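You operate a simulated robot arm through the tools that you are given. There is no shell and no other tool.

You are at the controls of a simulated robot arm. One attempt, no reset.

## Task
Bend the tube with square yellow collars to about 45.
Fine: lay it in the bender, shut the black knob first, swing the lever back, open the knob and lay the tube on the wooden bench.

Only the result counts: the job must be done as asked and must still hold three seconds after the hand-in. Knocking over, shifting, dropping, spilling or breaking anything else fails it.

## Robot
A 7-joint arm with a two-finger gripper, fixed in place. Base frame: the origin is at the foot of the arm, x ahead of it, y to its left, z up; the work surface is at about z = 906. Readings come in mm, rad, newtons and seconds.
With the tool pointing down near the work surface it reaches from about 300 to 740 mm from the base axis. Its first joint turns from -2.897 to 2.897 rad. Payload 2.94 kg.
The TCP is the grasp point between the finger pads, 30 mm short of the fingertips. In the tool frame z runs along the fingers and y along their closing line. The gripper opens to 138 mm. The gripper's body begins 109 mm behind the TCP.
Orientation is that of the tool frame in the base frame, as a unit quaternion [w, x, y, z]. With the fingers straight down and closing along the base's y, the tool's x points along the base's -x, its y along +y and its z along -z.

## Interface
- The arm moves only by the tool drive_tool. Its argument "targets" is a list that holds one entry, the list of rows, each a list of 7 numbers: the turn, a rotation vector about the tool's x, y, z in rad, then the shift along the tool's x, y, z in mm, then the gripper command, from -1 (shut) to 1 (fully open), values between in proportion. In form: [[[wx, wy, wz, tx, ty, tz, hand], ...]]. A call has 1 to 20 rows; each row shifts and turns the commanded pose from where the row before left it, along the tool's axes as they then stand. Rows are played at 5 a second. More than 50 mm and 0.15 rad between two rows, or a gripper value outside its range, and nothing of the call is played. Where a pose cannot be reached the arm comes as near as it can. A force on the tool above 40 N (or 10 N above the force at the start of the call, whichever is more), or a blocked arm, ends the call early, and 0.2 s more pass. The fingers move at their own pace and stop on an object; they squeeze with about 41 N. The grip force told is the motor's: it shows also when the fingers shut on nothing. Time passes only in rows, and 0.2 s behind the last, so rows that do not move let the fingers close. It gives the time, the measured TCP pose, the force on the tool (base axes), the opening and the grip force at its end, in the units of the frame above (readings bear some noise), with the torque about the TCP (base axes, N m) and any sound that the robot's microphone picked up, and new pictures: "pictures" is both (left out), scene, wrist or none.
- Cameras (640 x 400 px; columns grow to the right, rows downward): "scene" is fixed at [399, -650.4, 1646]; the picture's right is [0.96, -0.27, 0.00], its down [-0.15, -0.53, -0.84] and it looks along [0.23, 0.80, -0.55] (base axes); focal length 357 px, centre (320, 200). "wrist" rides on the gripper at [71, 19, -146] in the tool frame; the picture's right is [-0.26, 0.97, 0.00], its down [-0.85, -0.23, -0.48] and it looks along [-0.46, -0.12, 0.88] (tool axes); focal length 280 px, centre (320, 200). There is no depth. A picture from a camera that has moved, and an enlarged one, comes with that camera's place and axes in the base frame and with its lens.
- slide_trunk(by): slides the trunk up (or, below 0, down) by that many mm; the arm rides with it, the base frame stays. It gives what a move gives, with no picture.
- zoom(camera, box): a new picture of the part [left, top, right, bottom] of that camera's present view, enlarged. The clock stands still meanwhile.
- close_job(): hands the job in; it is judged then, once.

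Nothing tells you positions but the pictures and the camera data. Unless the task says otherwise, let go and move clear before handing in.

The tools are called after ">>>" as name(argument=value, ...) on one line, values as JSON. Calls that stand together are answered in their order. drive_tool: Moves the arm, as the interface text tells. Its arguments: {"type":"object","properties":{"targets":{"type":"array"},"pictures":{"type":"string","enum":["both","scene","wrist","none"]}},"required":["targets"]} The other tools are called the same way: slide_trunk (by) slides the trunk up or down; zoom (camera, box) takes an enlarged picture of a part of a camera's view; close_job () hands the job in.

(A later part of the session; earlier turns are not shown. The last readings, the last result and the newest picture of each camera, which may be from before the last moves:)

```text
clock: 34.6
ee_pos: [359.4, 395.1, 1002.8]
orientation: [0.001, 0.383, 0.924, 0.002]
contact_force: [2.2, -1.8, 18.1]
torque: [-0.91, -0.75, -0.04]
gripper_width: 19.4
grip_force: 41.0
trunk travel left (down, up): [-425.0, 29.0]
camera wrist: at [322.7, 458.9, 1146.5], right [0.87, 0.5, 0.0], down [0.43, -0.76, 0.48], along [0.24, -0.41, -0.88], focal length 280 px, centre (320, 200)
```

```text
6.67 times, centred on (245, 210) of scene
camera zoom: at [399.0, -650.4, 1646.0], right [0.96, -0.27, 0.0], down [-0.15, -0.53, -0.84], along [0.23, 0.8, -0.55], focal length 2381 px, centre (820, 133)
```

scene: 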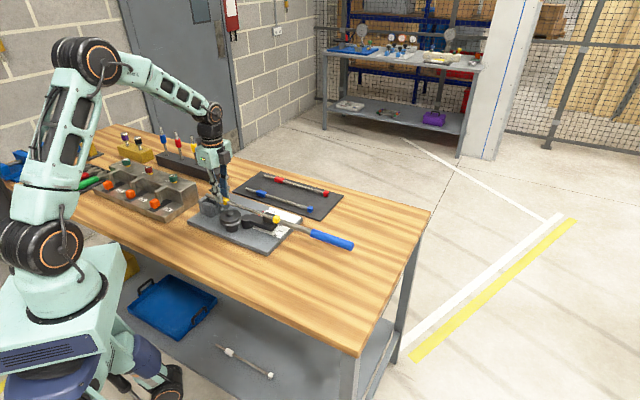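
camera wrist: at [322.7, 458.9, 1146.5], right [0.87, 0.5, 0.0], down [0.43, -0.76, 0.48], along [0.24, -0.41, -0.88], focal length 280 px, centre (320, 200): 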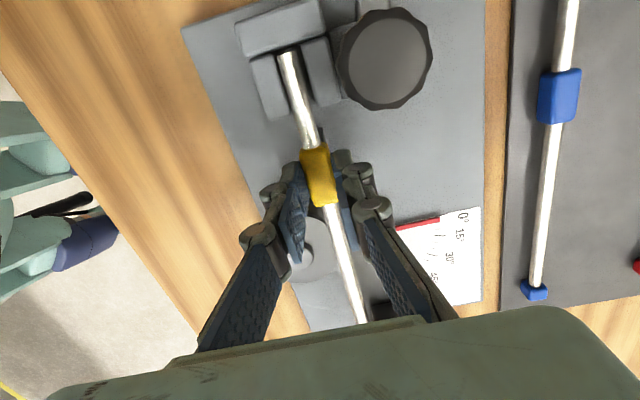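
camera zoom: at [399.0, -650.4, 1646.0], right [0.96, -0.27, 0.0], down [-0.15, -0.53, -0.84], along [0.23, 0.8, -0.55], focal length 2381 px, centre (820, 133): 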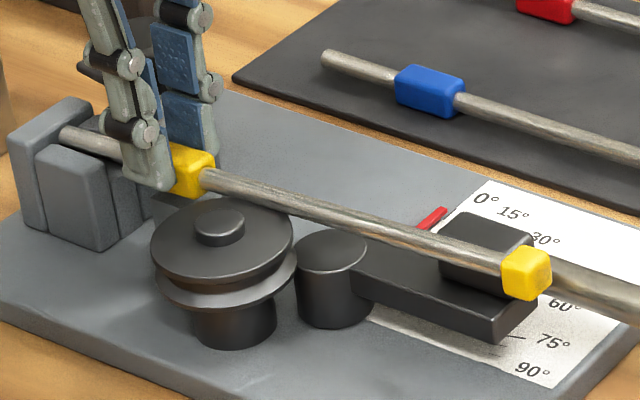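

Contact: the tube's near edge sits on the wheel's upper flange (contact is about s=36, at the wheel). I'll raise slightly, shift about 3 mm away from the wheel with a slight yaw, and try again so it passes the flange while the end still enters the channel.

>>> drive_tool(targets=[[[0, 0, 0, 0, 0, -4, -1], [0, 0, -0.015, 0, 3.1, 0, -1], [0, 0, 0, 0, 0, 3, -1], [0, 0, 0, 0, 0, 2, -1], [0, 0, 0, 0, 0, 2, -1], [0, 0, 0, 0, 0, 2, -1], [0, 0, 0, 0, 0, 0, -1]]], pictures="wrist")

>>> zoom(camera="wrist", box=[240, 20, 400, 140])

>>> zoom(camera="wrist", box=[260, 160, 440, 320])

>>> zoom(camera="scene", box=[200, 180, 290, 240])

```text
clock: 36.2
ee_pos: [361.2, 397.7, 995.4]
orientation: [-0.001, 0.375, 0.927, 0.0]
contact_force: [-6.3, -5.2, 1.0]
torque: [-0.13, 0.1, -0.72]
gripper_width: 19.1
grip_force: 40.5
trunk travel left (down, up): [-425.0, 29.0]
camera wrist: at [324.7, 460.5, 1140.3], right [0.86, 0.51, 0.0], down [0.45, -0.76, 0.48], along [0.24, -0.41, -0.88], focal length 280 px, centre (320, 200)
```

wrist: 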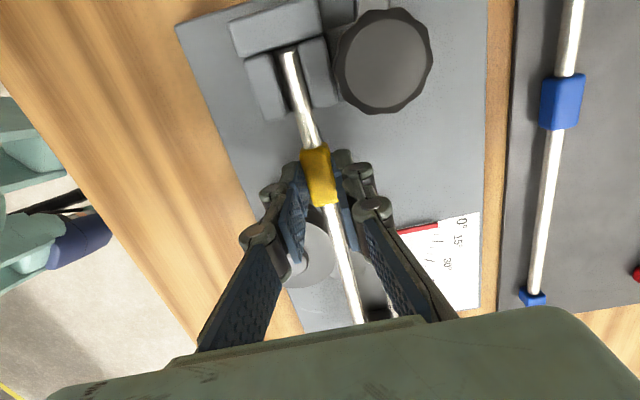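

```text
3.33 times, centred on (320, 80) of wrist
camera zoom: at [324.7, 460.5, 1140.3], right [0.86, 0.51, 0.0], down [0.45, -0.76, 0.48], along [0.24, -0.41, -0.88], focal length 935 px, centre (320, 600)
```

zoom: 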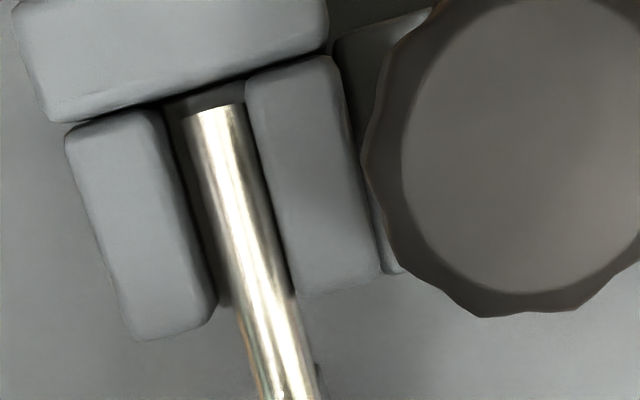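

```text
2.50 times, centred on (350, 240) of wrist
camera zoom: at [324.7, 460.5, 1140.3], right [0.86, 0.51, 0.0], down [0.45, -0.76, 0.48], along [0.24, -0.41, -0.88], focal length 701 px, centre (245, 100)
```

zoom: 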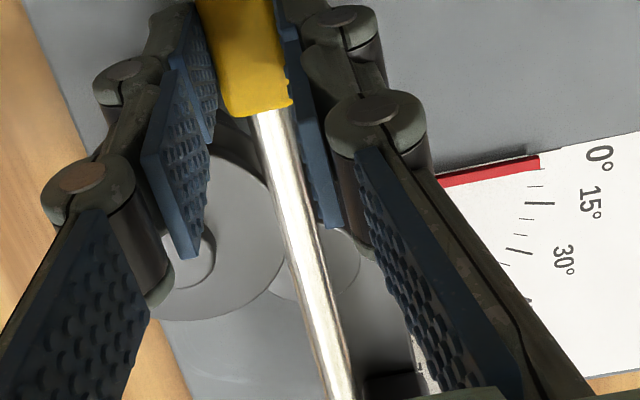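

```text
6.67 times, centred on (245, 210) of scene
camera zoom: at [399.0, -650.4, 1646.0], right [0.96, -0.27, 0.0], down [-0.15, -0.53, -0.84], along [0.23, 0.8, -0.55], focal length 2381 px, centre (820, 133)
```

zoom: 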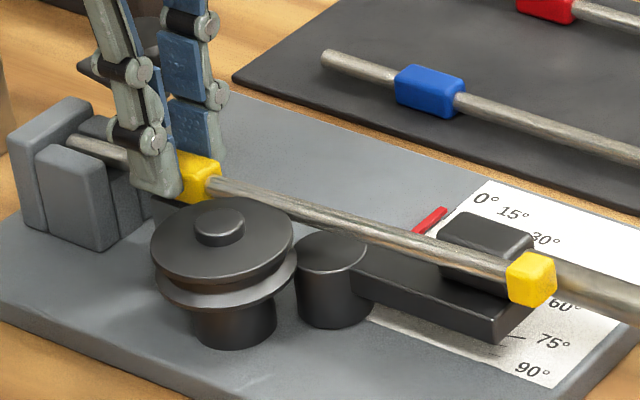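

It has passed the flange edge and the end is inside the channel; only mild side forces. I keep lowering in small steps.

>>> drive_tool(targets=[[[0, 0, 0, 0, 0, 2, -1], [0, 0, 0, 0, 0, 2, -1], [0, 0, 0, 0, 0, 0, -1]]], pictures="none")

>>> drive_tool(targets=[[[0, 0, 0, 0, 0, 2, -1], [0, 0, 0, 0, 0, 1, -1], [0, 0, 0, 0, 0, 0, -1]]], pictures="wrist")

>>> zoom(camera="scene", box=[200, 180, 290, 240])

```text
clock: 37.0
ee_pos: [362.2, 397.3, 993.6]
orientation: [0.001, 0.376, 0.926, 0.004]
contact_force: [-7.6, -11.5, 15.5]
torque: [0.15, 0.6, -0.76]
gripper_width: 19.2
grip_force: 41.1
trunk travel left (down, up): [-425.0, 29.0]
```

```text
clock: 37.8
ee_pos: [362.3, 397.6, 991.3]
orientation: [0.001, 0.376, 0.927, 0.002]
contact_force: [-4.7, -10.7, 21.9]
torque: [0.44, 0.8, -0.71]
gripper_width: 19.1
grip_force: 41.4
trunk travel left (down, up): [-425.0, 29.0]
camera wrist: at [324.3, 459.6, 1135.7], right [0.86, 0.51, 0.01], down [0.45, -0.76, 0.47], along [0.25, -0.41, -0.88], focal length 280 px, centre (320, 200)
```

wrist: 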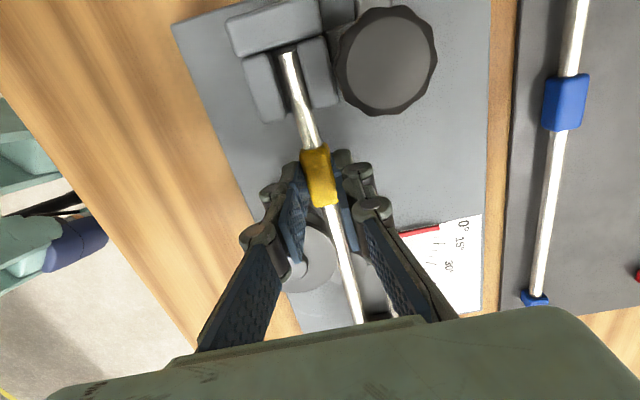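

```text
6.67 times, centred on (245, 210) of scene
camera zoom: at [399.0, -650.4, 1646.0], right [0.96, -0.27, 0.0], down [-0.15, -0.53, -0.84], along [0.23, 0.8, -0.55], focal length 2381 px, centre (820, 133)
```

zoom: 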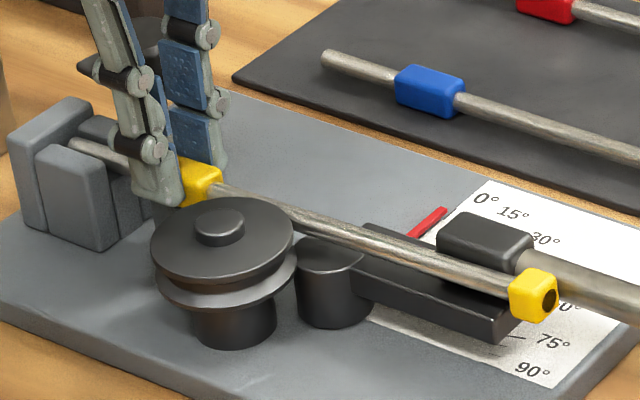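

>>> zoom(camera="wrist", box=[240, 20, 360, 110])

>>> zoom(camera="wrist", box=[270, 200, 400, 320])

>>> zoom(camera="scene", box=[250, 200, 290, 230])

>>> zoom(camera="scene", box=[200, 190, 250, 230])

```text
4.44 times, centred on (300, 65) of wrist
camera zoom: at [324.3, 459.6, 1135.7], right [0.86, 0.51, 0.01], down [0.45, -0.76, 0.47], along [0.25, -0.41, -0.88], focal length 1246 px, centre (409, 800)
```

zoom: 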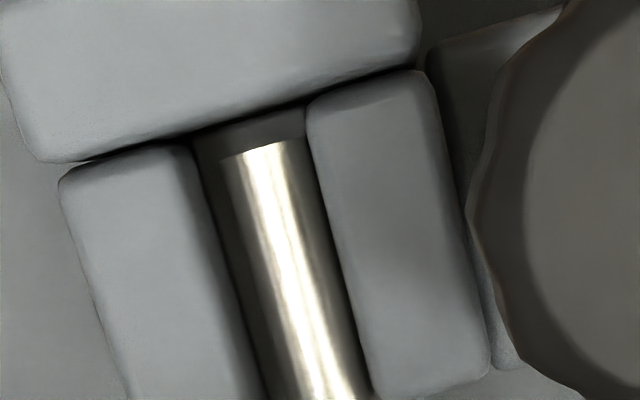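

```text
3.33 times, centred on (335, 260) of wrist
camera zoom: at [324.3, 459.6, 1135.7], right [0.86, 0.51, 0.01], down [0.45, -0.76, 0.47], along [0.25, -0.41, -0.88], focal length 935 px, centre (270, 0)
```

zoom: 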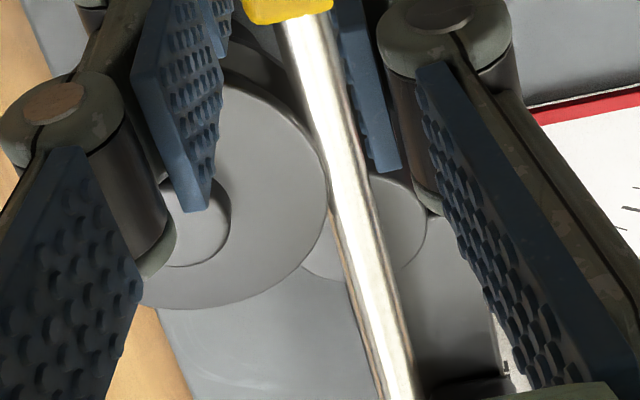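

```text
13.33 times, centred on (270, 215) of scene
camera zoom: at [399.0, -650.4, 1646.0], right [0.96, -0.27, 0.0], down [-0.15, -0.53, -0.84], along [0.23, 0.8, -0.55], focal length 4762 px, centre (987, 0)
```

zoom: 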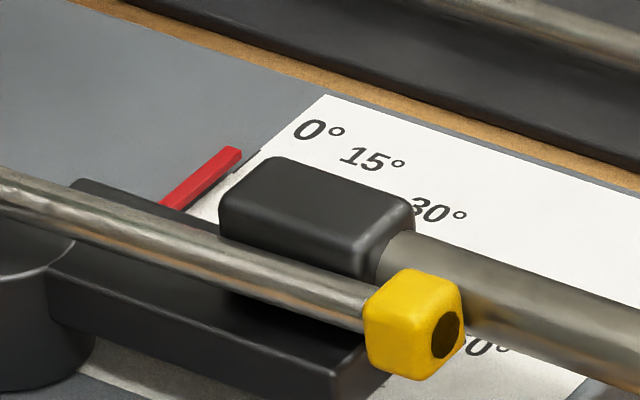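

```text
10.00 times, centred on (225, 210) of scene
camera zoom: at [399.0, -650.4, 1646.0], right [0.96, -0.27, 0.0], down [-0.15, -0.53, -0.84], along [0.23, 0.8, -0.55], focal length 3572 px, centre (1270, 100)
```

zoom: 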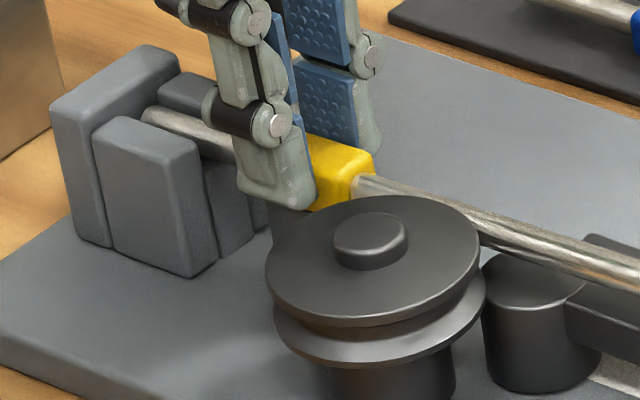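

The channel floor works out to about z=957, so the tube is almost seated. I press 1.5 mm further and then move the tube towards the wheel groove.

>>> drive_tool(targets=[[[0, 0, 0, 0, -0.5, 0.5, -1], [0, 0, 0, 0, -0.5, 0.5, -1], [0, 0, 0, 0, 0, 0, -1]]], pictures="none")

```text
clock: 38.6
ee_pos: [361.4, 397.8, 991.2]
orientation: [0.001, 0.376, 0.927, 0.004]
contact_force: [-1.5, -4.9, 28.1]
torque: [0.41, 0.57, -0.68]
gripper_width: 19.4
grip_force: 40.8
trunk travel left (down, up): [-425.0, 29.0]
```

Seated on rest and channel floor. I ease the down-pressure, take out the yaw and nudge towards the groove.

>>> drive_tool(targets=[[[0, 0, 0, 0, 0, -1, -1], [0, 0, 0.0075, 0, -0.7, 0, -1], [0, 0, 0.0075, 0, -0.7, 0, -1], [0, 0, 0, 0, 0, 0, -1]]], pictures="wrist")

>>> zoom(camera="scene", box=[200, 185, 280, 235])

>>> zoom(camera="wrist", box=[270, 200, 400, 320])

>>> zoom(camera="wrist", box=[240, 20, 360, 110])

```text
clock: 39.6
ee_pos: [362.6, 396.1, 990.3]
orientation: [0.001, 0.382, 0.924, 0.003]
contact_force: [6.2, 4.4, 19.7]
torque: [0.47, 0.12, -0.13]
gripper_width: 19.1
grip_force: 40.6
trunk travel left (down, up): [-425.0, 29.0]
camera wrist: at [324.9, 460.0, 1134.8], right [0.87, 0.5, 0.01], down [0.43, -0.77, 0.47], along [0.24, -0.41, -0.88], focal length 280 px, centre (320, 200)
```

wrist: 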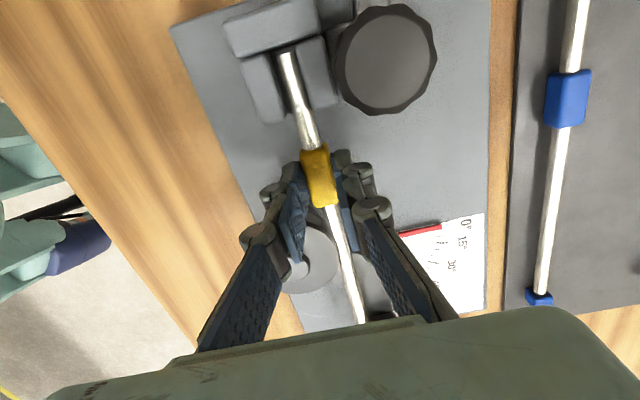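

```text
8.00 times, centred on (240, 210) of scene
camera zoom: at [399.0, -650.4, 1646.0], right [0.96, -0.27, 0.0], down [-0.15, -0.53, -0.84], along [0.23, 0.8, -0.55], focal length 2857 px, centre (960, 120)
```

zoom: 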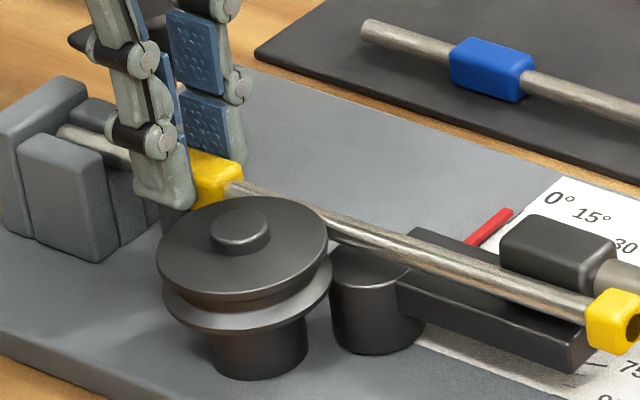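

```text
3.33 times, centred on (335, 260) of wrist
camera zoom: at [324.9, 460.0, 1134.8], right [0.87, 0.5, 0.01], down [0.43, -0.77, 0.47], along [0.24, -0.41, -0.88], focal length 935 px, centre (270, 0)
```

zoom: 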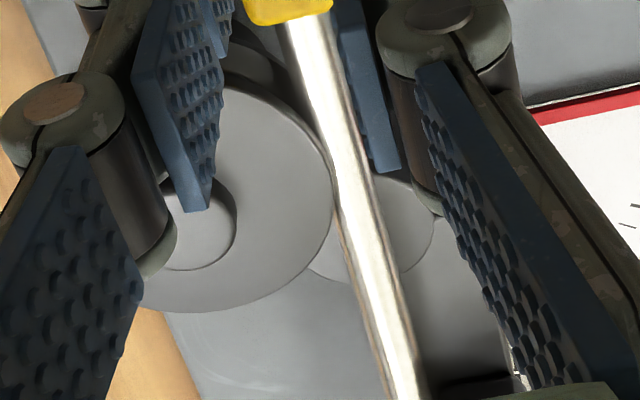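

```text
4.44 times, centred on (300, 65) of wrist
camera zoom: at [324.9, 460.0, 1134.8], right [0.87, 0.5, 0.01], down [0.43, -0.77, 0.47], along [0.24, -0.41, -0.88], focal length 1246 px, centre (409, 800)
```

zoom: 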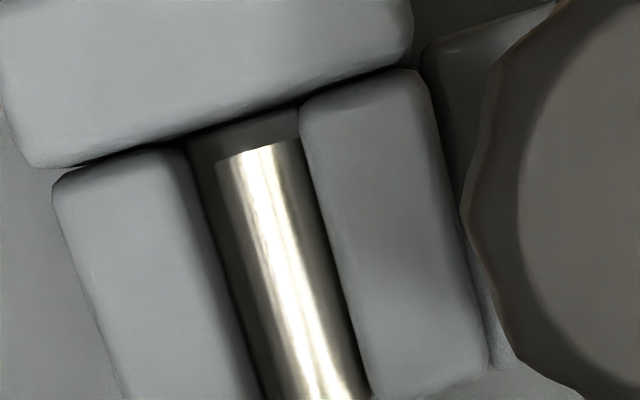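

The tube now tucks under the wheel's upper disc. I'll ease remaining pressure.

>>> drive_tool(targets=[[[0, 0, 0, 0, 0.5, -0.8, -1], [0, 0, 0, 0, 0, 0, -1]]], pictures="none")

```text
clock: 40.2
ee_pos: [360.7, 396.8, 991.0]
orientation: [0.0, 0.383, 0.924, 0.001]
contact_force: [4.2, 4.1, 13.3]
torque: [0.37, 0.08, -0.1]
gripper_width: 19.1
grip_force: 41.1
trunk travel left (down, up): [-425.0, 29.0]
```

>>> drive_tool(targets=[[[0, 0, 0, 0, 0.6, -0.8, -1], [0, 0, 0, 0, 0, 0, -1]]], pictures="none")

```text
clock: 40.8
ee_pos: [360.2, 396.7, 989.7]
orientation: [0.0, 0.383, 0.924, -0.001]
contact_force: [-1.8, -0.4, 7.6]
torque: [0.21, 0.2, 0.01]
gripper_width: 19.3
grip_force: 41.1
trunk travel left (down, up): [-425.0, 29.0]
```

Forces are nearly gone. Open the fingers to let the tube rest.

>>> drive_tool(targets=[[[0, 0, 0, 0, 0, 0, -0.65], [0, 0, 0, 0, 0, 0, -0.5], [0, 0, 0, 0, 0, 0, -0.4], [0, 0, 0, 0, 0, 0, -0.4]]], pictures="wrist")

>>> zoom(camera="scene", box=[200, 185, 290, 240])

>>> zoom(camera="wrist", box=[240, 20, 400, 140])

```text
clock: 41.8
ee_pos: [361.8, 397.3, 991.6]
orientation: [0.001, 0.384, 0.923, 0.0]
contact_force: [0.5, -0.1, 0.0]
torque: [-0.02, -0.03, 0.01]
gripper_width: 41.4
grip_force: 0.1
trunk travel left (down, up): [-425.0, 29.0]
camera wrist: at [326.0, 461.1, 1135.0], right [0.87, 0.5, 0.0], down [0.44, -0.76, 0.48], along [0.24, -0.41, -0.88], focal length 280 px, centre (320, 200)
```

wrist: 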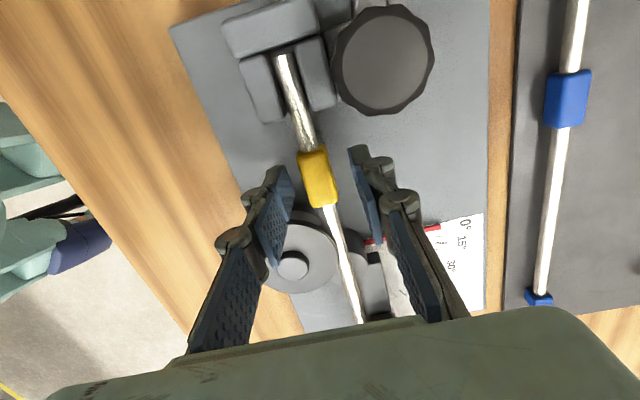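

```text
7.11 times, centred on (245, 212) of scene
camera zoom: at [399.0, -650.4, 1646.0], right [0.96, -0.27, 0.0], down [-0.15, -0.53, -0.84], along [0.23, 0.8, -0.55], focal length 2540 px, centre (853, 111)
```

zoom: 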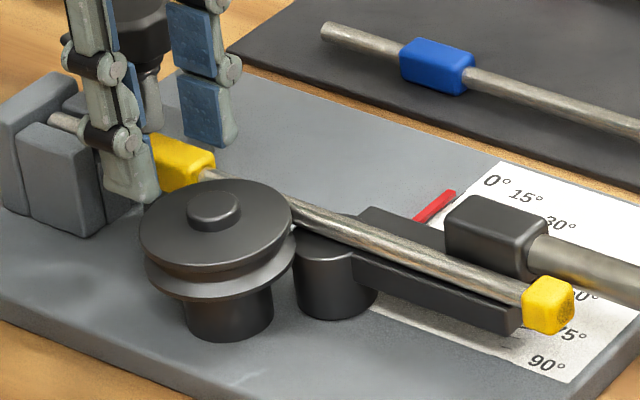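

```text
3.33 times, centred on (320, 80) of wrist
camera zoom: at [326.0, 461.1, 1135.0], right [0.87, 0.5, 0.0], down [0.44, -0.76, 0.48], along [0.24, -0.41, -0.88], focal length 935 px, centre (320, 600)
```

zoom: 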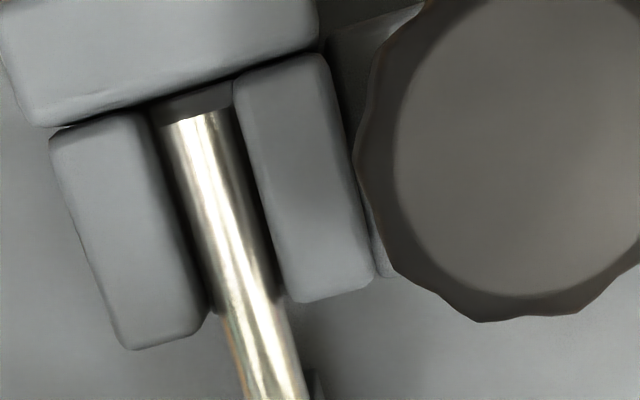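

The tube has settled in the channel, rest and groove. I rise and check it from above.

>>> drive_tool(targets=[[[0, 0, 0, 0, 0, -10, -0.4], [0, 0, 0, 0, 0, -35, -0.4], [0, 0, 0, 0, 0, -40, 0.1], [0, 0, 0, 0, 0, 0, 0.1]]], pictures="both")

>>> zoom(camera="wrist", box=[220, 0, 400, 130])

>>> zoom(camera="wrist", box=[260, 120, 440, 310])

>>> zoom(camera="scene", box=[200, 185, 290, 240])

```text
clock: 42.8
ee_pos: [362.0, 395.5, 1075.6]
orientation: [0.0, 0.383, 0.924, 0.0]
contact_force: [0.2, -0.3, 0.5]
torque: [0.0, -0.04, -0.03]
gripper_width: 76.1
grip_force: 0.1
trunk travel left (down, up): [-425.0, 29.0]
camera wrist: at [325.5, 459.5, 1221.1], right [0.87, 0.5, 0.0], down [0.44, -0.76, 0.48], along [0.24, -0.41, -0.88], focal length 280 px, centre (320, 200)
```

scene: 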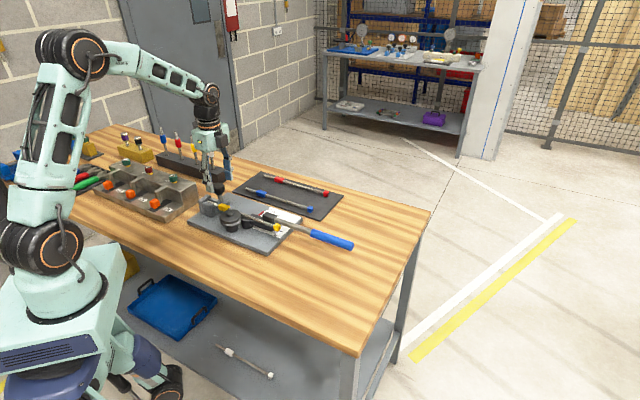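
wrist: 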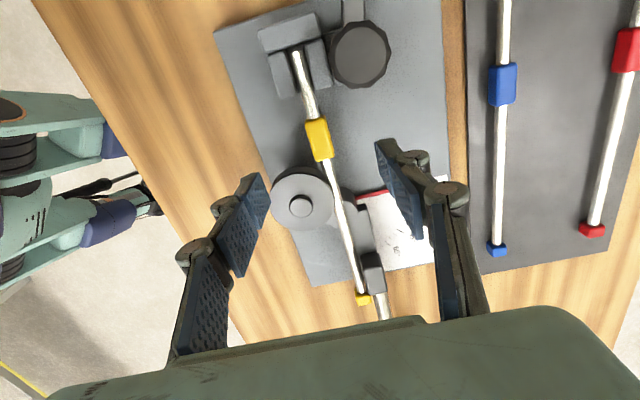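

```text
3.08 times, centred on (310, 65) of wrist
camera zoom: at [325.5, 459.5, 1221.1], right [0.87, 0.5, 0.0], down [0.44, -0.76, 0.48], along [0.24, -0.41, -0.88], focal length 863 px, centre (351, 615)
```

zoom: 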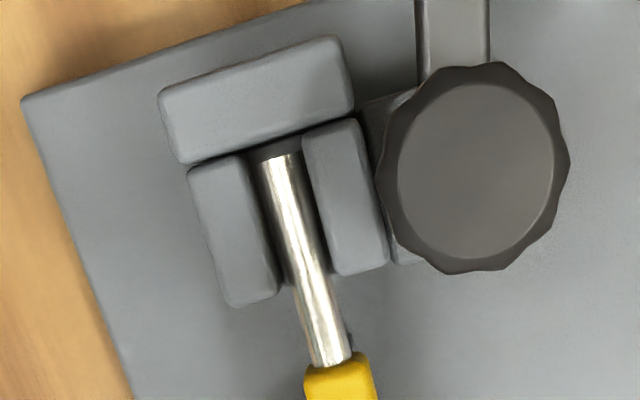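

```text
2.11 times, centred on (350, 215) of wrist
camera zoom: at [325.5, 459.5, 1221.1], right [0.87, 0.5, 0.0], down [0.44, -0.76, 0.48], along [0.24, -0.41, -0.88], focal length 590 px, centre (257, 168)
```

zoom: 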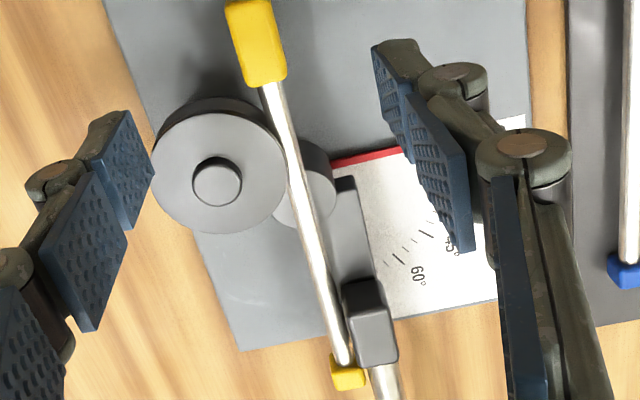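

```text
7.11 times, centred on (245, 212) of scene
camera zoom: at [399.0, -650.4, 1646.0], right [0.96, -0.27, 0.0], down [-0.15, -0.53, -0.84], along [0.23, 0.8, -0.55], focal length 2540 px, centre (853, 111)
```

zoom: 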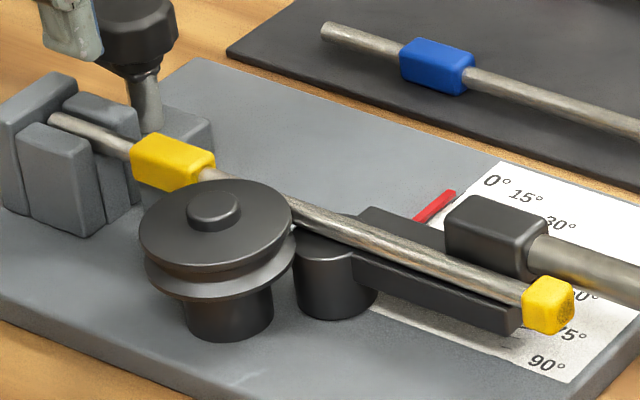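

Seated well: the collar is centred on the rest and the needle still reads 0°. Now to the knob, grip it and turn it counter-clockwise shut.

>>> drive_tool(targets=[[[0, 0, 0, 29.2, 22.4, 0, 0.1], [0, 0, 0, 29.2, 22.4, 0, 0.1], [0, 0, 0, 0, 0, 0, 0.1]]], pictures="wrist")

>>> zoom(camera="wrist", box=[230, 70, 390, 190])

```text
clock: 43.6
ee_pos: [351.8, 471.1, 1076.4]
orientation: [0.0, 0.382, 0.924, 0.001]
contact_force: [-0.4, -0.6, 0.2]
torque: [-0.05, -0.01, -0.02]
gripper_width: 75.9
grip_force: 0.0
trunk travel left (down, up): [-425.0, 29.0]
camera wrist: at [315.5, 534.4, 1221.3], right [0.87, 0.5, 0.0], down [0.44, -0.76, 0.48], along [0.24, -0.41, -0.88], focal length 280 px, centre (320, 200)
```

wrist: 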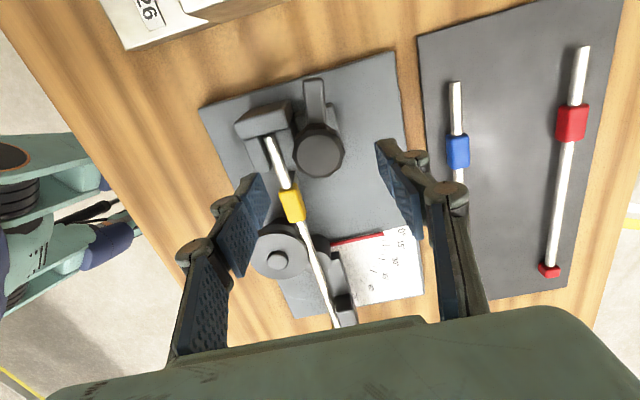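

```text
3.33 times, centred on (310, 130) of wrist
camera zoom: at [315.5, 534.4, 1221.3], right [0.87, 0.5, 0.0], down [0.44, -0.76, 0.48], along [0.24, -0.41, -0.88], focal length 935 px, centre (353, 433)
```

zoom: 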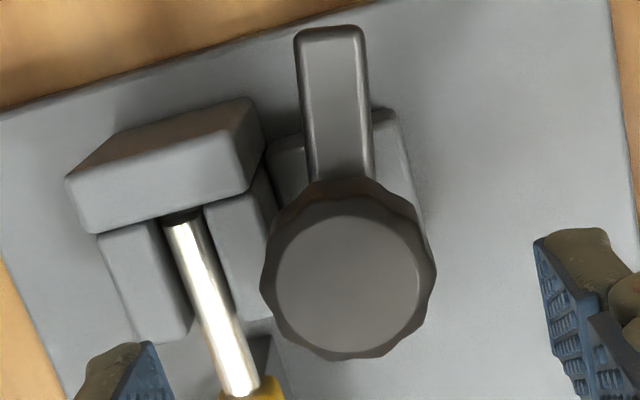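

>>> drive_tool(targets=[[[0, 0, 0, -0.9, -1.6, 30, 0], [0, 0, 0, 0, 0, 28, 0], [0, 0, 0, 0, 0, 0, -0.1], [0, 0, 0, 0, 0, 0, -1], [0, 0, 0, 0, 0, 0, -1], [0, 0, 0, 0, 0, 0, -1]]], pictures="none")

>>> drive_tool(targets=[[[0, 0, -0.12, 0, 0, 0, -1], [0, 0, -0.12, 0, 0, 0, -1], [0, 0, -0.12, 0, 0, 0, -1], [0, 0, -0.12, 0, 0, 0, -1], [0, 0, 0, 0, 0, 0, -1]]], pictures="wrist")

```text
clock: 45.0
ee_pos: [349.7, 468.7, 1017.2]
orientation: [0.001, 0.383, 0.924, 0.0]
contact_force: [2.7, 2.3, 0.3]
torque: [0.24, -0.12, 0.03]
gripper_width: 41.0
grip_force: 45.4
trunk travel left (down, up): [-425.0, 29.0]
```

```text
clock: 46.2
ee_pos: [350.8, 470.0, 1016.6]
orientation: [0.0, 0.152, 0.988, -0.001]
contact_force: [1.0, 4.4, -5.2]
torque: [0.26, -0.06, 0.08]
gripper_width: 40.9
grip_force: 45.0
trunk travel left (down, up): [-425.0, 29.0]
camera wrist: at [289.5, 508.5, 1161.2], right [0.54, 0.84, 0.0], down [0.74, -0.47, 0.48], along [0.4, -0.26, -0.88], focal length 280 px, centre (320, 200)
```

wrist: 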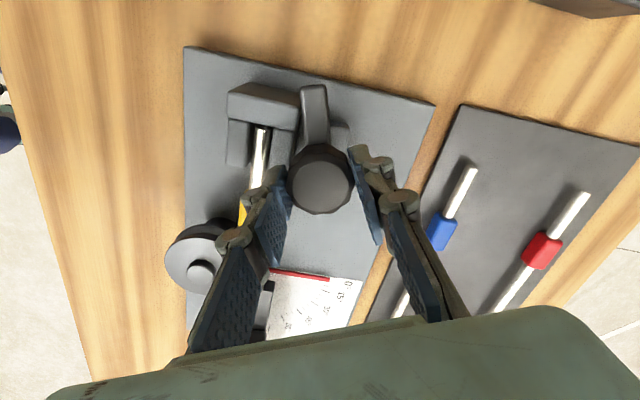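

The knob is turning freely. Continue towards shut.

>>> drive_tool(targets=[[[0, 0, -0.12, 0, 0, 0, -1], [0, 0, -0.12, 0, 0, 0, -1], [0, 0, -0.12, 0, 0, 0, -1], [0, 0, -0.12, 0, 0, 0, -1], [0, 0, 0, 0, 0, 0, -1]]], pictures="none")

>>> drive_tool(targets=[[[0, 0, -0.12, 0, 0, 0, -1], [0, 0, -0.12, 0, 0, 0, -1], [0, 0, -0.12, 0, 0, 0, -1], [0, 0, -0.12, 0, 0, 0, -1], [0, 0, 0, 0, 0, 0, -1]]], pictures="wrist")

>>> zoom(camera="wrist", box=[200, 50, 360, 170])

>>> zoom(camera="scene", box=[190, 170, 260, 220])

```text
clock: 47.4
ee_pos: [350.4, 469.3, 1017.6]
orientation: [-0.001, -0.088, 0.996, 0.0]
contact_force: [-4.1, -1.6, -6.5]
torque: [-0.13, -0.03, 0.06]
gripper_width: 41.0
grip_force: 44.9
trunk travel left (down, up): [-425.0, 29.0]
```

```text
clock: 48.6
ee_pos: [350.3, 468.5, 1016.6]
orientation: [0.0, -0.324, 0.946, 0.0]
contact_force: [-5.8, -4.4, -7.1]
torque: [-0.35, 0.46, 0.07]
gripper_width: 41.2
grip_force: 44.8
trunk travel left (down, up): [-425.0, 29.0]
camera wrist: at [283.6, 440.5, 1161.3], right [-0.38, 0.92, 0.0], down [0.81, 0.34, 0.48], along [0.44, 0.18, -0.88], focal length 280 px, centre (320, 200)
```

wrist: 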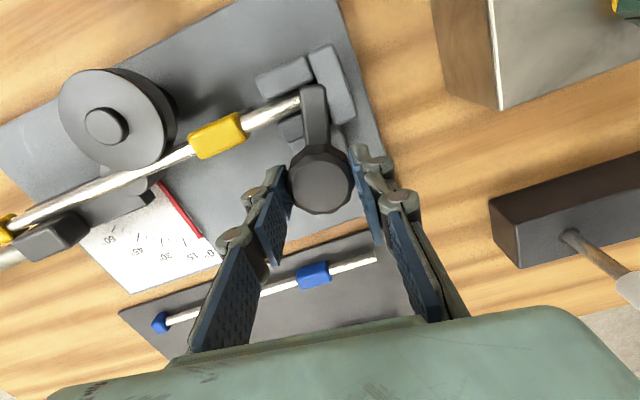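

```text
3.33 times, centred on (280, 110) of wrist
camera zoom: at [283.6, 440.5, 1161.3], right [-0.38, 0.92, 0.0], down [0.81, 0.34, 0.48], along [0.44, 0.18, -0.88], focal length 935 px, centre (453, 500)
```

zoom: 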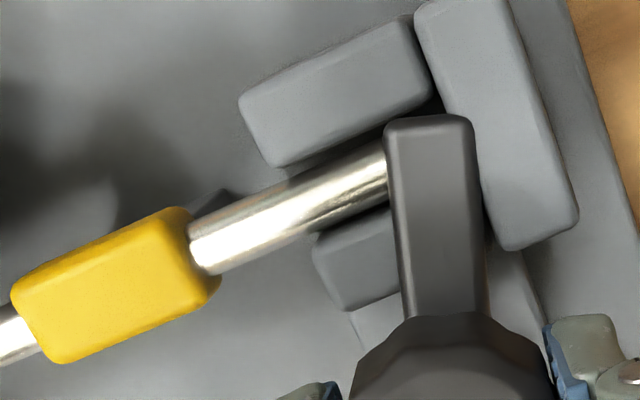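

```text
8.00 times, centred on (225, 195) of scene
camera zoom: at [399.0, -650.4, 1646.0], right [0.96, -0.27, 0.0], down [-0.15, -0.53, -0.84], along [0.23, 0.8, -0.55], focal length 2857 px, centre (1080, 240)
```

zoom: 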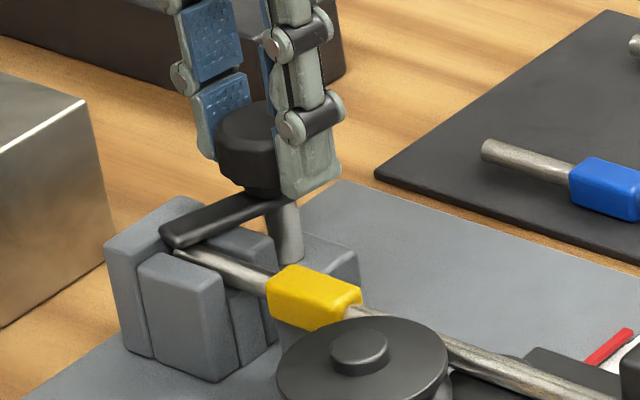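

>>> drive_tool(targets=[[[0, 0, -0.1, 0, 0, 0, -1], [0, 0, -0.1, 0, 0, 0, -1], [0, 0, 0, 0, 0, 0, -1]]], pictures="wrist")

>>> zoom(camera="wrist", box=[200, 50, 360, 170])

>>> zoom(camera="scene", box=[190, 170, 260, 220])

```text
clock: 49.4
ee_pos: [350.4, 468.6, 1016.4]
orientation: [0.0, -0.416, 0.909, 0.0]
contact_force: [-6.6, -6.9, -8.6]
torque: [-0.07, 0.01, 0.02]
gripper_width: 41.2
grip_force: 45.0
trunk travel left (down, up): [-425.0, 29.0]
camera wrist: at [290.5, 427.7, 1161.3], right [-0.56, 0.83, 0.0], down [0.73, 0.49, 0.48], along [0.4, 0.26, -0.88], focal length 280 px, centre (320, 200)
```

wrist: 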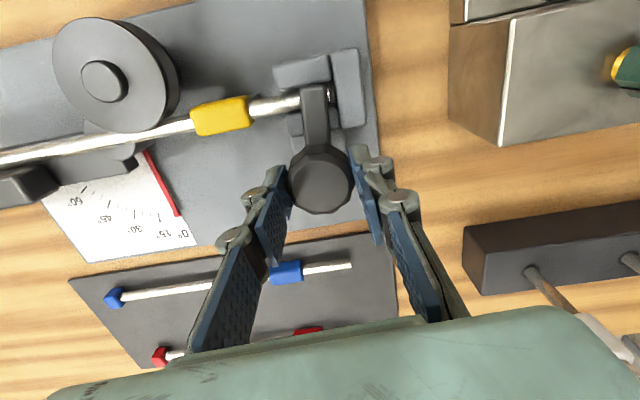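

```text
3.33 times, centred on (280, 110) of wrist
camera zoom: at [290.5, 427.7, 1161.3], right [-0.56, 0.83, 0.0], down [0.73, 0.49, 0.48], along [0.4, 0.26, -0.88], focal length 935 px, centre (453, 500)
```

zoom: 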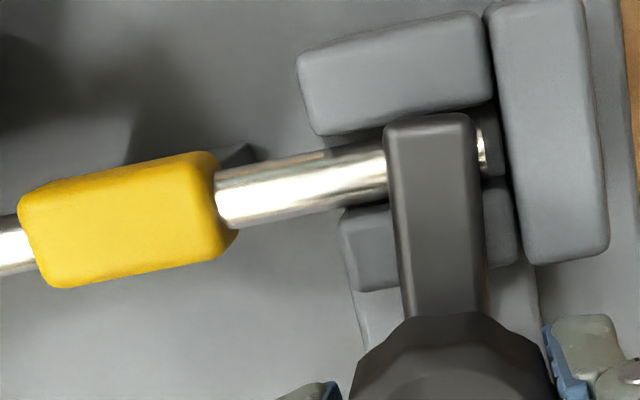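

```text
8.00 times, centred on (225, 195) of scene
camera zoom: at [399.0, -650.4, 1646.0], right [0.96, -0.27, 0.0], down [-0.15, -0.53, -0.84], along [0.23, 0.8, -0.55], focal length 2857 px, centre (1080, 240)
```

zoom: 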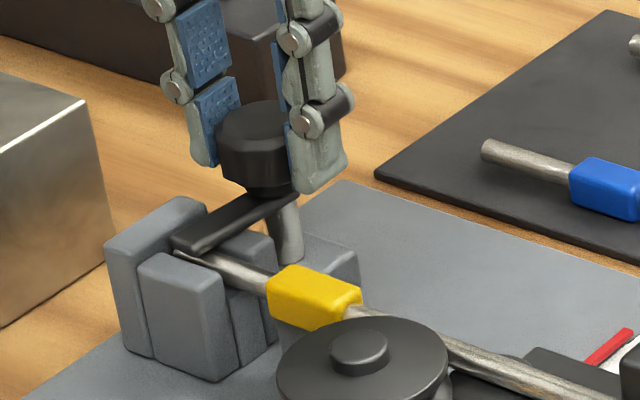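

>>> drive_tool(targets=[[[0, 0, -0.1, 0, 0, 0, -1], [0, 0, -0.1, 0, 0, 0, -1], [0, 0, 0, 0, 0, 0, -1]]], pictures="wrist")

>>> zoom(camera="wrist", box=[200, 50, 360, 170])

```text
clock: 50.2
ee_pos: [352.3, 470.4, 1017.1]
orientation: [0.001, -0.504, 0.864, 0.001]
contact_force: [-4.1, -1.8, -9.6]
torque: [0.24, 0.03, -0.38]
gripper_width: 41.1
grip_force: 44.7
trunk travel left (down, up): [-425.0, 29.0]
camera wrist: at [300.5, 417.4, 1161.3], right [-0.71, 0.7, 0.0], down [0.62, 0.62, 0.48], along [0.34, 0.34, -0.88], focal length 280 px, centre (320, 200)
```

wrist: 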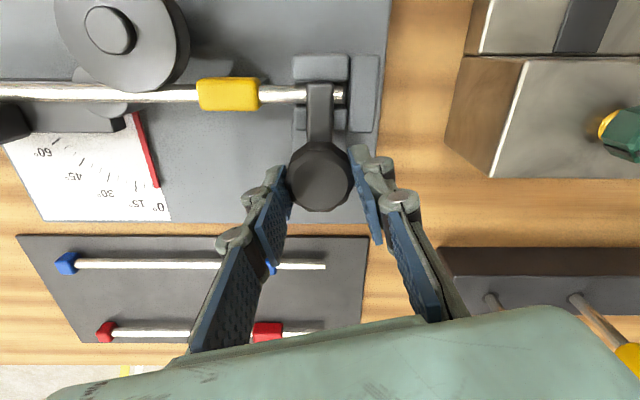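

```text
3.33 times, centred on (280, 110) of wrist
camera zoom: at [300.5, 417.4, 1161.3], right [-0.71, 0.7, 0.0], down [0.62, 0.62, 0.48], along [0.34, 0.34, -0.88], focal length 935 px, centre (453, 500)
```

zoom: 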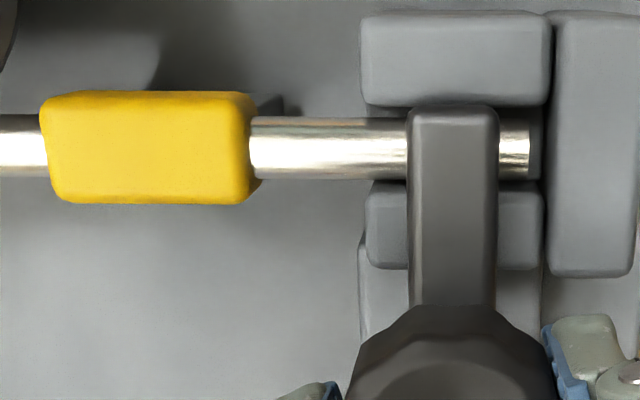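

Felt the stop with the tab square across the tube: the clamp is shut. I release, rise, turn the tool and travel over to the lever's handle.

>>> drive_tool(targets=[[[0, 0, 0, 0, 0, 0, 0], [0, 0, 0, 0, 0, 0, 0], [0, 0, 0, 0, 0, -40, 0], [0, 0, 0, 0, 0, -40, 0], [0, 0, 0.1316, 0, 0, 0, 0], [0, 0, 0.1316, 0, 0, 0, 0], [0, 0, 0.1316, 0, 0, 0, 0], [0, 0, 0.1316, 0, 0, 0, 0], [0, 0, 0.1316, 0, 0, 0, 0], [0, 0, 0.1316, 0, 0, 0, 0], [0, 0, 0.1316, 0, 0, 0, 0], [0, 0, 0.1316, 0, 0, 0, 0], [0, 0, 0.1316, 0, 0, 0, 0], [0, 0, 0.1316, 0, 0, 0, 0], [0, 0, 0.1316, 0, 0, 0, 0], [0, 0, 0.1316, 0, 0, 0, 0], [0, 0, 0.1316, 0, 0, 0, 0], [0, 0, 0.1316, 0, 0, 0, 0], [0, 0, 0, 0, 0, 0, 0]]], pictures="wrist")

>>> zoom(camera="wrist", box=[220, 60, 380, 220])

```text
clock: 54.2
ee_pos: [350.9, 468.3, 1097.7]
orientation: [0.0, 0.384, 0.923, 0.002]
contact_force: [1.1, -0.4, 0.3]
torque: [0.04, 0.04, 0.0]
gripper_width: 68.8
grip_force: 0.1
trunk travel left (down, up): [-425.0, 29.0]
camera wrist: at [315.6, 532.3, 1241.9], right [0.87, 0.49, 0.0], down [0.43, -0.77, 0.48], along [0.24, -0.41, -0.88], focal length 280 px, centre (320, 200)
```

wrist: 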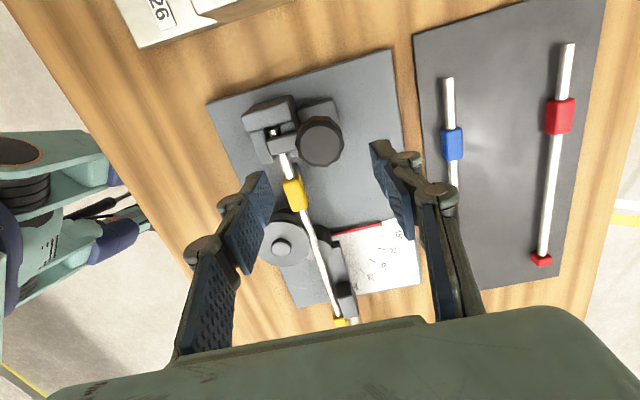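

```text
2.50 times, centred on (300, 140) of wrist
camera zoom: at [315.6, 532.3, 1241.9], right [0.87, 0.49, 0.0], down [0.43, -0.77, 0.48], along [0.24, -0.41, -0.88], focal length 701 px, centre (370, 350)
```

zoom: 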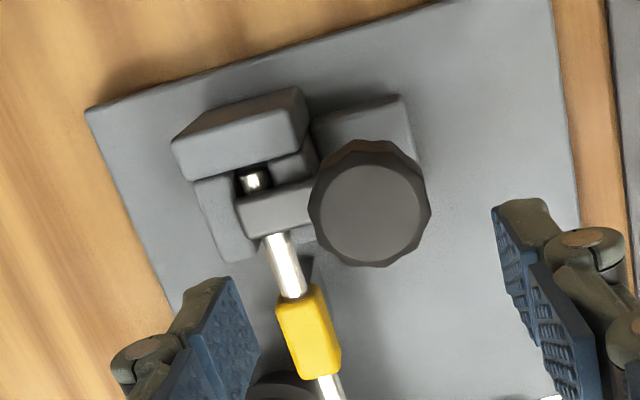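

The tab lies across the tube. Now travel to above the handle.

>>> drive_tool(targets=[[[0, 0, 0, -38.3, -2.4, 0, 0], [0, 0, 0, -38.3, -2.4, 0, 0], [0, 0, 0, -38.3, -2.4, 0, 0], [0, 0, 0, -38.3, -2.4, 0, 0], [0, 0, 0, -38.3, -2.4, 0, 0], [0, 0, 0, -38.3, -2.4, 0, 0], [0, 0, 0, -38.3, -2.4, 0, 0], [0, 0, 0, -38.3, -2.4, 0, 0], [0, 0, 0, -38.3, -2.4, 0, 0], [0, 0, 0, 0, 0, 0, 0]]], pictures="both")

>>> drive_tool(targets=[[[0, 0, 0.12, 0, 45, 0, 0], [0, 0, 0, 0, 0, 0, 0], [0, 0, 0, 0, 0, 0, 0]]], pictures="none")

```text
clock: 56.4
ee_pos: [578.7, 207.0, 1097.8]
orientation: [0.0, 0.383, 0.924, 0.0]
contact_force: [0.2, 0.0, -0.2]
torque: [0.03, 0.01, 0.01]
gripper_width: 69.0
grip_force: 0.0
trunk travel left (down, up): [-425.0, 29.0]
camera wrist: at [543.9, 271.6, 1242.3], right [0.87, 0.5, 0.0], down [0.44, -0.76, 0.48], along [0.24, -0.41, -0.88], focal length 280 px, centre (320, 200)
```

scene: 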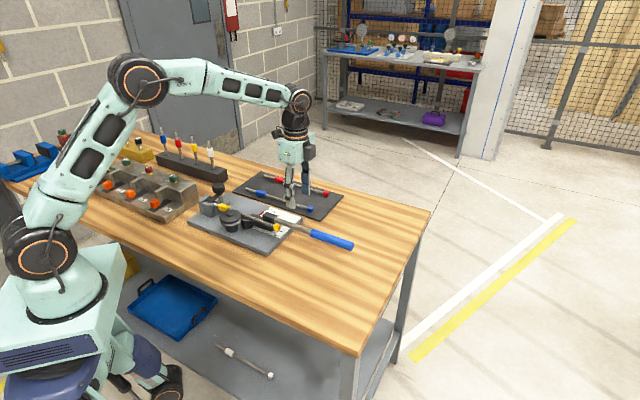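
wrist: 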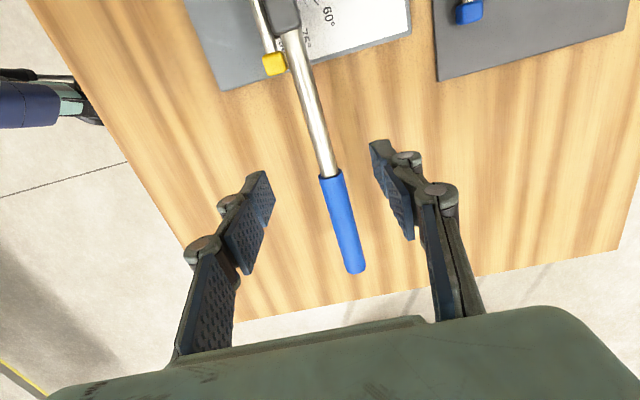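

```text
clock: 57.2
ee_pos: [610.9, 240.6, 1095.4]
orientation: [0.0, 0.439, 0.898, 0.001]
contact_force: [-0.1, -0.1, -0.6]
torque: [0.04, -0.01, -0.03]
gripper_width: 68.7
grip_force: 0.1
trunk travel left (down, up): [-425.0, 29.0]
```

Shifts are applied before the turn in each row. I undo the test move, go above the blue grip and lower around it.

>>> drive_tool(targets=[[[0, 0, -0.12, 0, 0, 0, 0], [0, 0, 0, 0, -45, 0, 0], [0, 0, 0, -41, -0.7, 0, 0], [0, 0, 0, -41, -0.7, 0, 0], [0, 0, 0, 0, 0, 40, 0], [0, 0, 0, 0, 0, 30, 0], [0, 0, 0, 0, 0, 0, 0]]], pictures="both")

>>> zoom(camera="scene", box=[280, 190, 380, 265])

```text
clock: 58.8
ee_pos: [636.2, 152.9, 1027.2]
orientation: [0.0, 0.383, 0.924, 0.001]
contact_force: [0.5, 0.5, -1.0]
torque: [-0.03, -0.01, 0.01]
gripper_width: 68.8
grip_force: 0.2
trunk travel left (down, up): [-425.0, 29.0]
camera wrist: at [600.3, 215.8, 1171.7], right [0.87, 0.5, 0.0], down [0.44, -0.76, 0.48], along [0.24, -0.41, -0.88], focal length 280 px, centre (320, 200)
```

scene: 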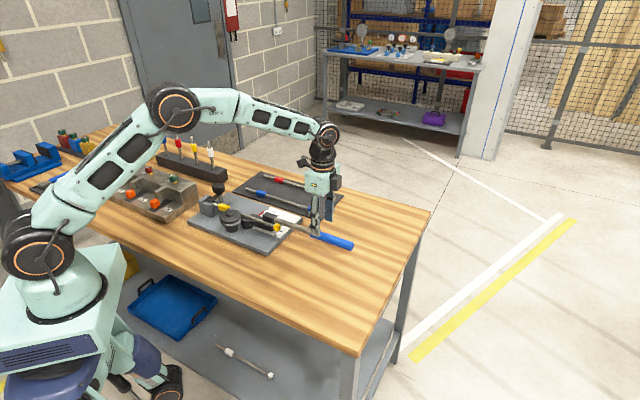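
wrist: 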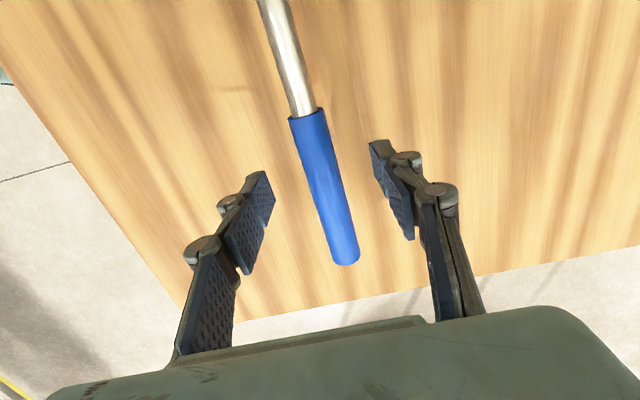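

```text
5.33 times, centred on (330, 228) of scene
camera zoom: at [399.0, -650.4, 1646.0], right [0.96, -0.27, 0.0], down [-0.15, -0.53, -0.84], along [0.23, 0.8, -0.55], focal length 1905 px, centre (267, 53)
```

zoom: 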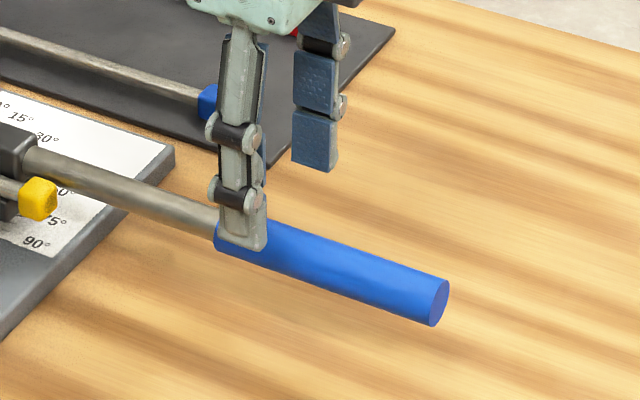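

The grip is centred between the fingers. Lower and close on it.

>>> drive_tool(targets=[[[0, 0, 0, 0, 0.5, 24, 0], [0, 0, 0, 0, 0, 23, 0], [0, 0, 0, 0, 0, 0, -0.4], [0, 0, 0, 0, 0, 0, -1], [0, 0, 0, 0, 0, 0, -1], [0, 0, 0, 0, 0, 0, -1]]], pictures="wrist")

```text
clock: 60.2
ee_pos: [634.7, 149.2, 979.9]
orientation: [0.0, 0.383, 0.924, 0.0]
contact_force: [-2.9, -2.0, -0.7]
torque: [0.0, 0.04, 0.16]
gripper_width: 25.7
grip_force: 45.1
trunk travel left (down, up): [-425.0, 29.0]
camera wrist: at [599.8, 214.4, 1124.0], right [0.87, 0.5, 0.0], down [0.44, -0.76, 0.48], along [0.24, -0.41, -0.88], focal length 280 px, centre (320, 200)
```

wrist: 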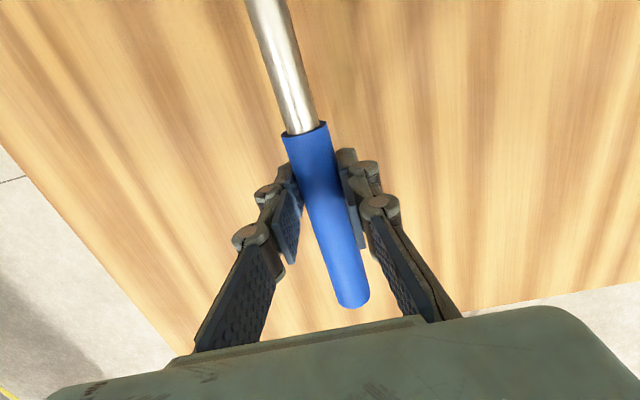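

Gripped. I start the swing: arc about the pivot (clockwise from above) with the tool turning along, first about 11°.

>>> drive_tool(targets=[[[0, 0, 0.04, -0.58, -10.87, 0, -1], [0, 0, 0.04, -0.58, -10.87, 0, -1], [0, 0, 0.04, -0.58, -10.87, 0, -1], [0, 0, 0.04, -0.58, -10.87, 0, -1], [0, 0, 0.04, -0.58, -10.87, 0, -1], [0, 0, 0, 0, 0, 0, -1]]], pictures="both")

>>> zoom(camera="scene", box=[200, 180, 340, 265])

```text
clock: 61.6
ee_pos: [597.4, 114.4, 979.2]
orientation: [0.0, 0.474, 0.881, 0.0]
contact_force: [5.9, 5.5, -3.6]
torque: [0.12, -0.16, -0.06]
gripper_width: 25.7
grip_force: 44.8
trunk travel left (down, up): [-425.0, 29.0]
camera wrist: at [574.5, 183.2, 1124.0], right [0.95, 0.31, 0.0], down [0.27, -0.84, 0.48], along [0.15, -0.45, -0.88], focal length 280 px, centre (320, 200)
```

scene: 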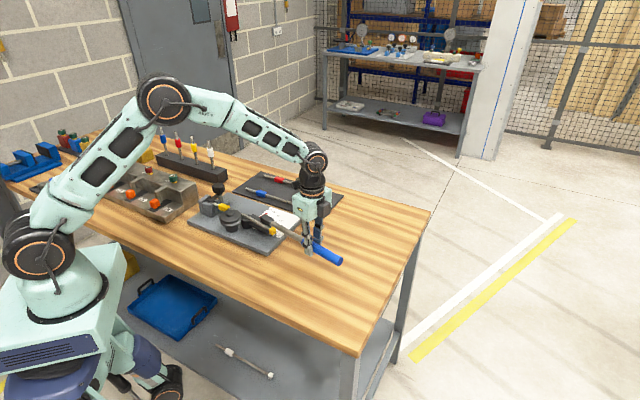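
wrist: 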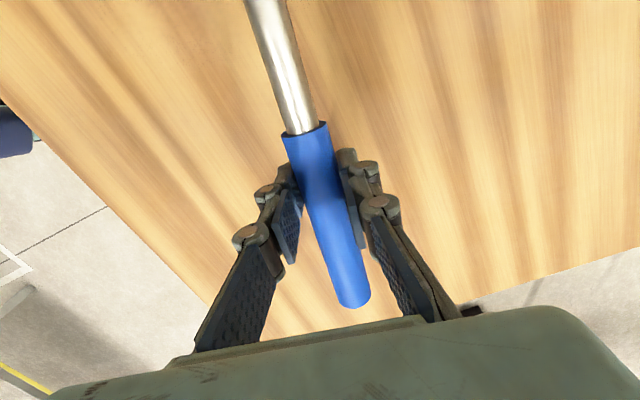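

```text
4.57 times, centred on (270, 222) of scene
camera zoom: at [399.0, -650.4, 1646.0], right [0.96, -0.27, 0.0], down [-0.15, -0.53, -0.84], along [0.23, 0.8, -0.55], focal length 1633 px, centre (549, 97)
```

zoom: 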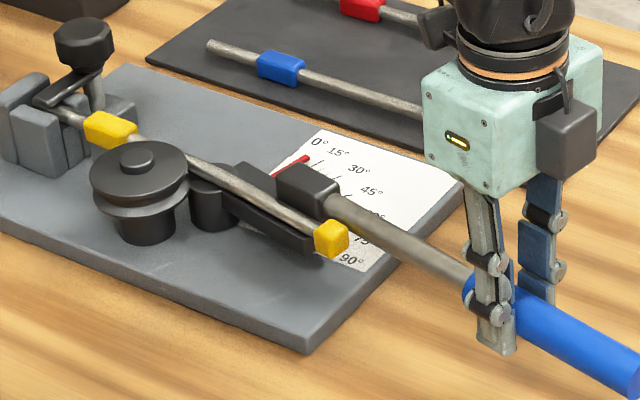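

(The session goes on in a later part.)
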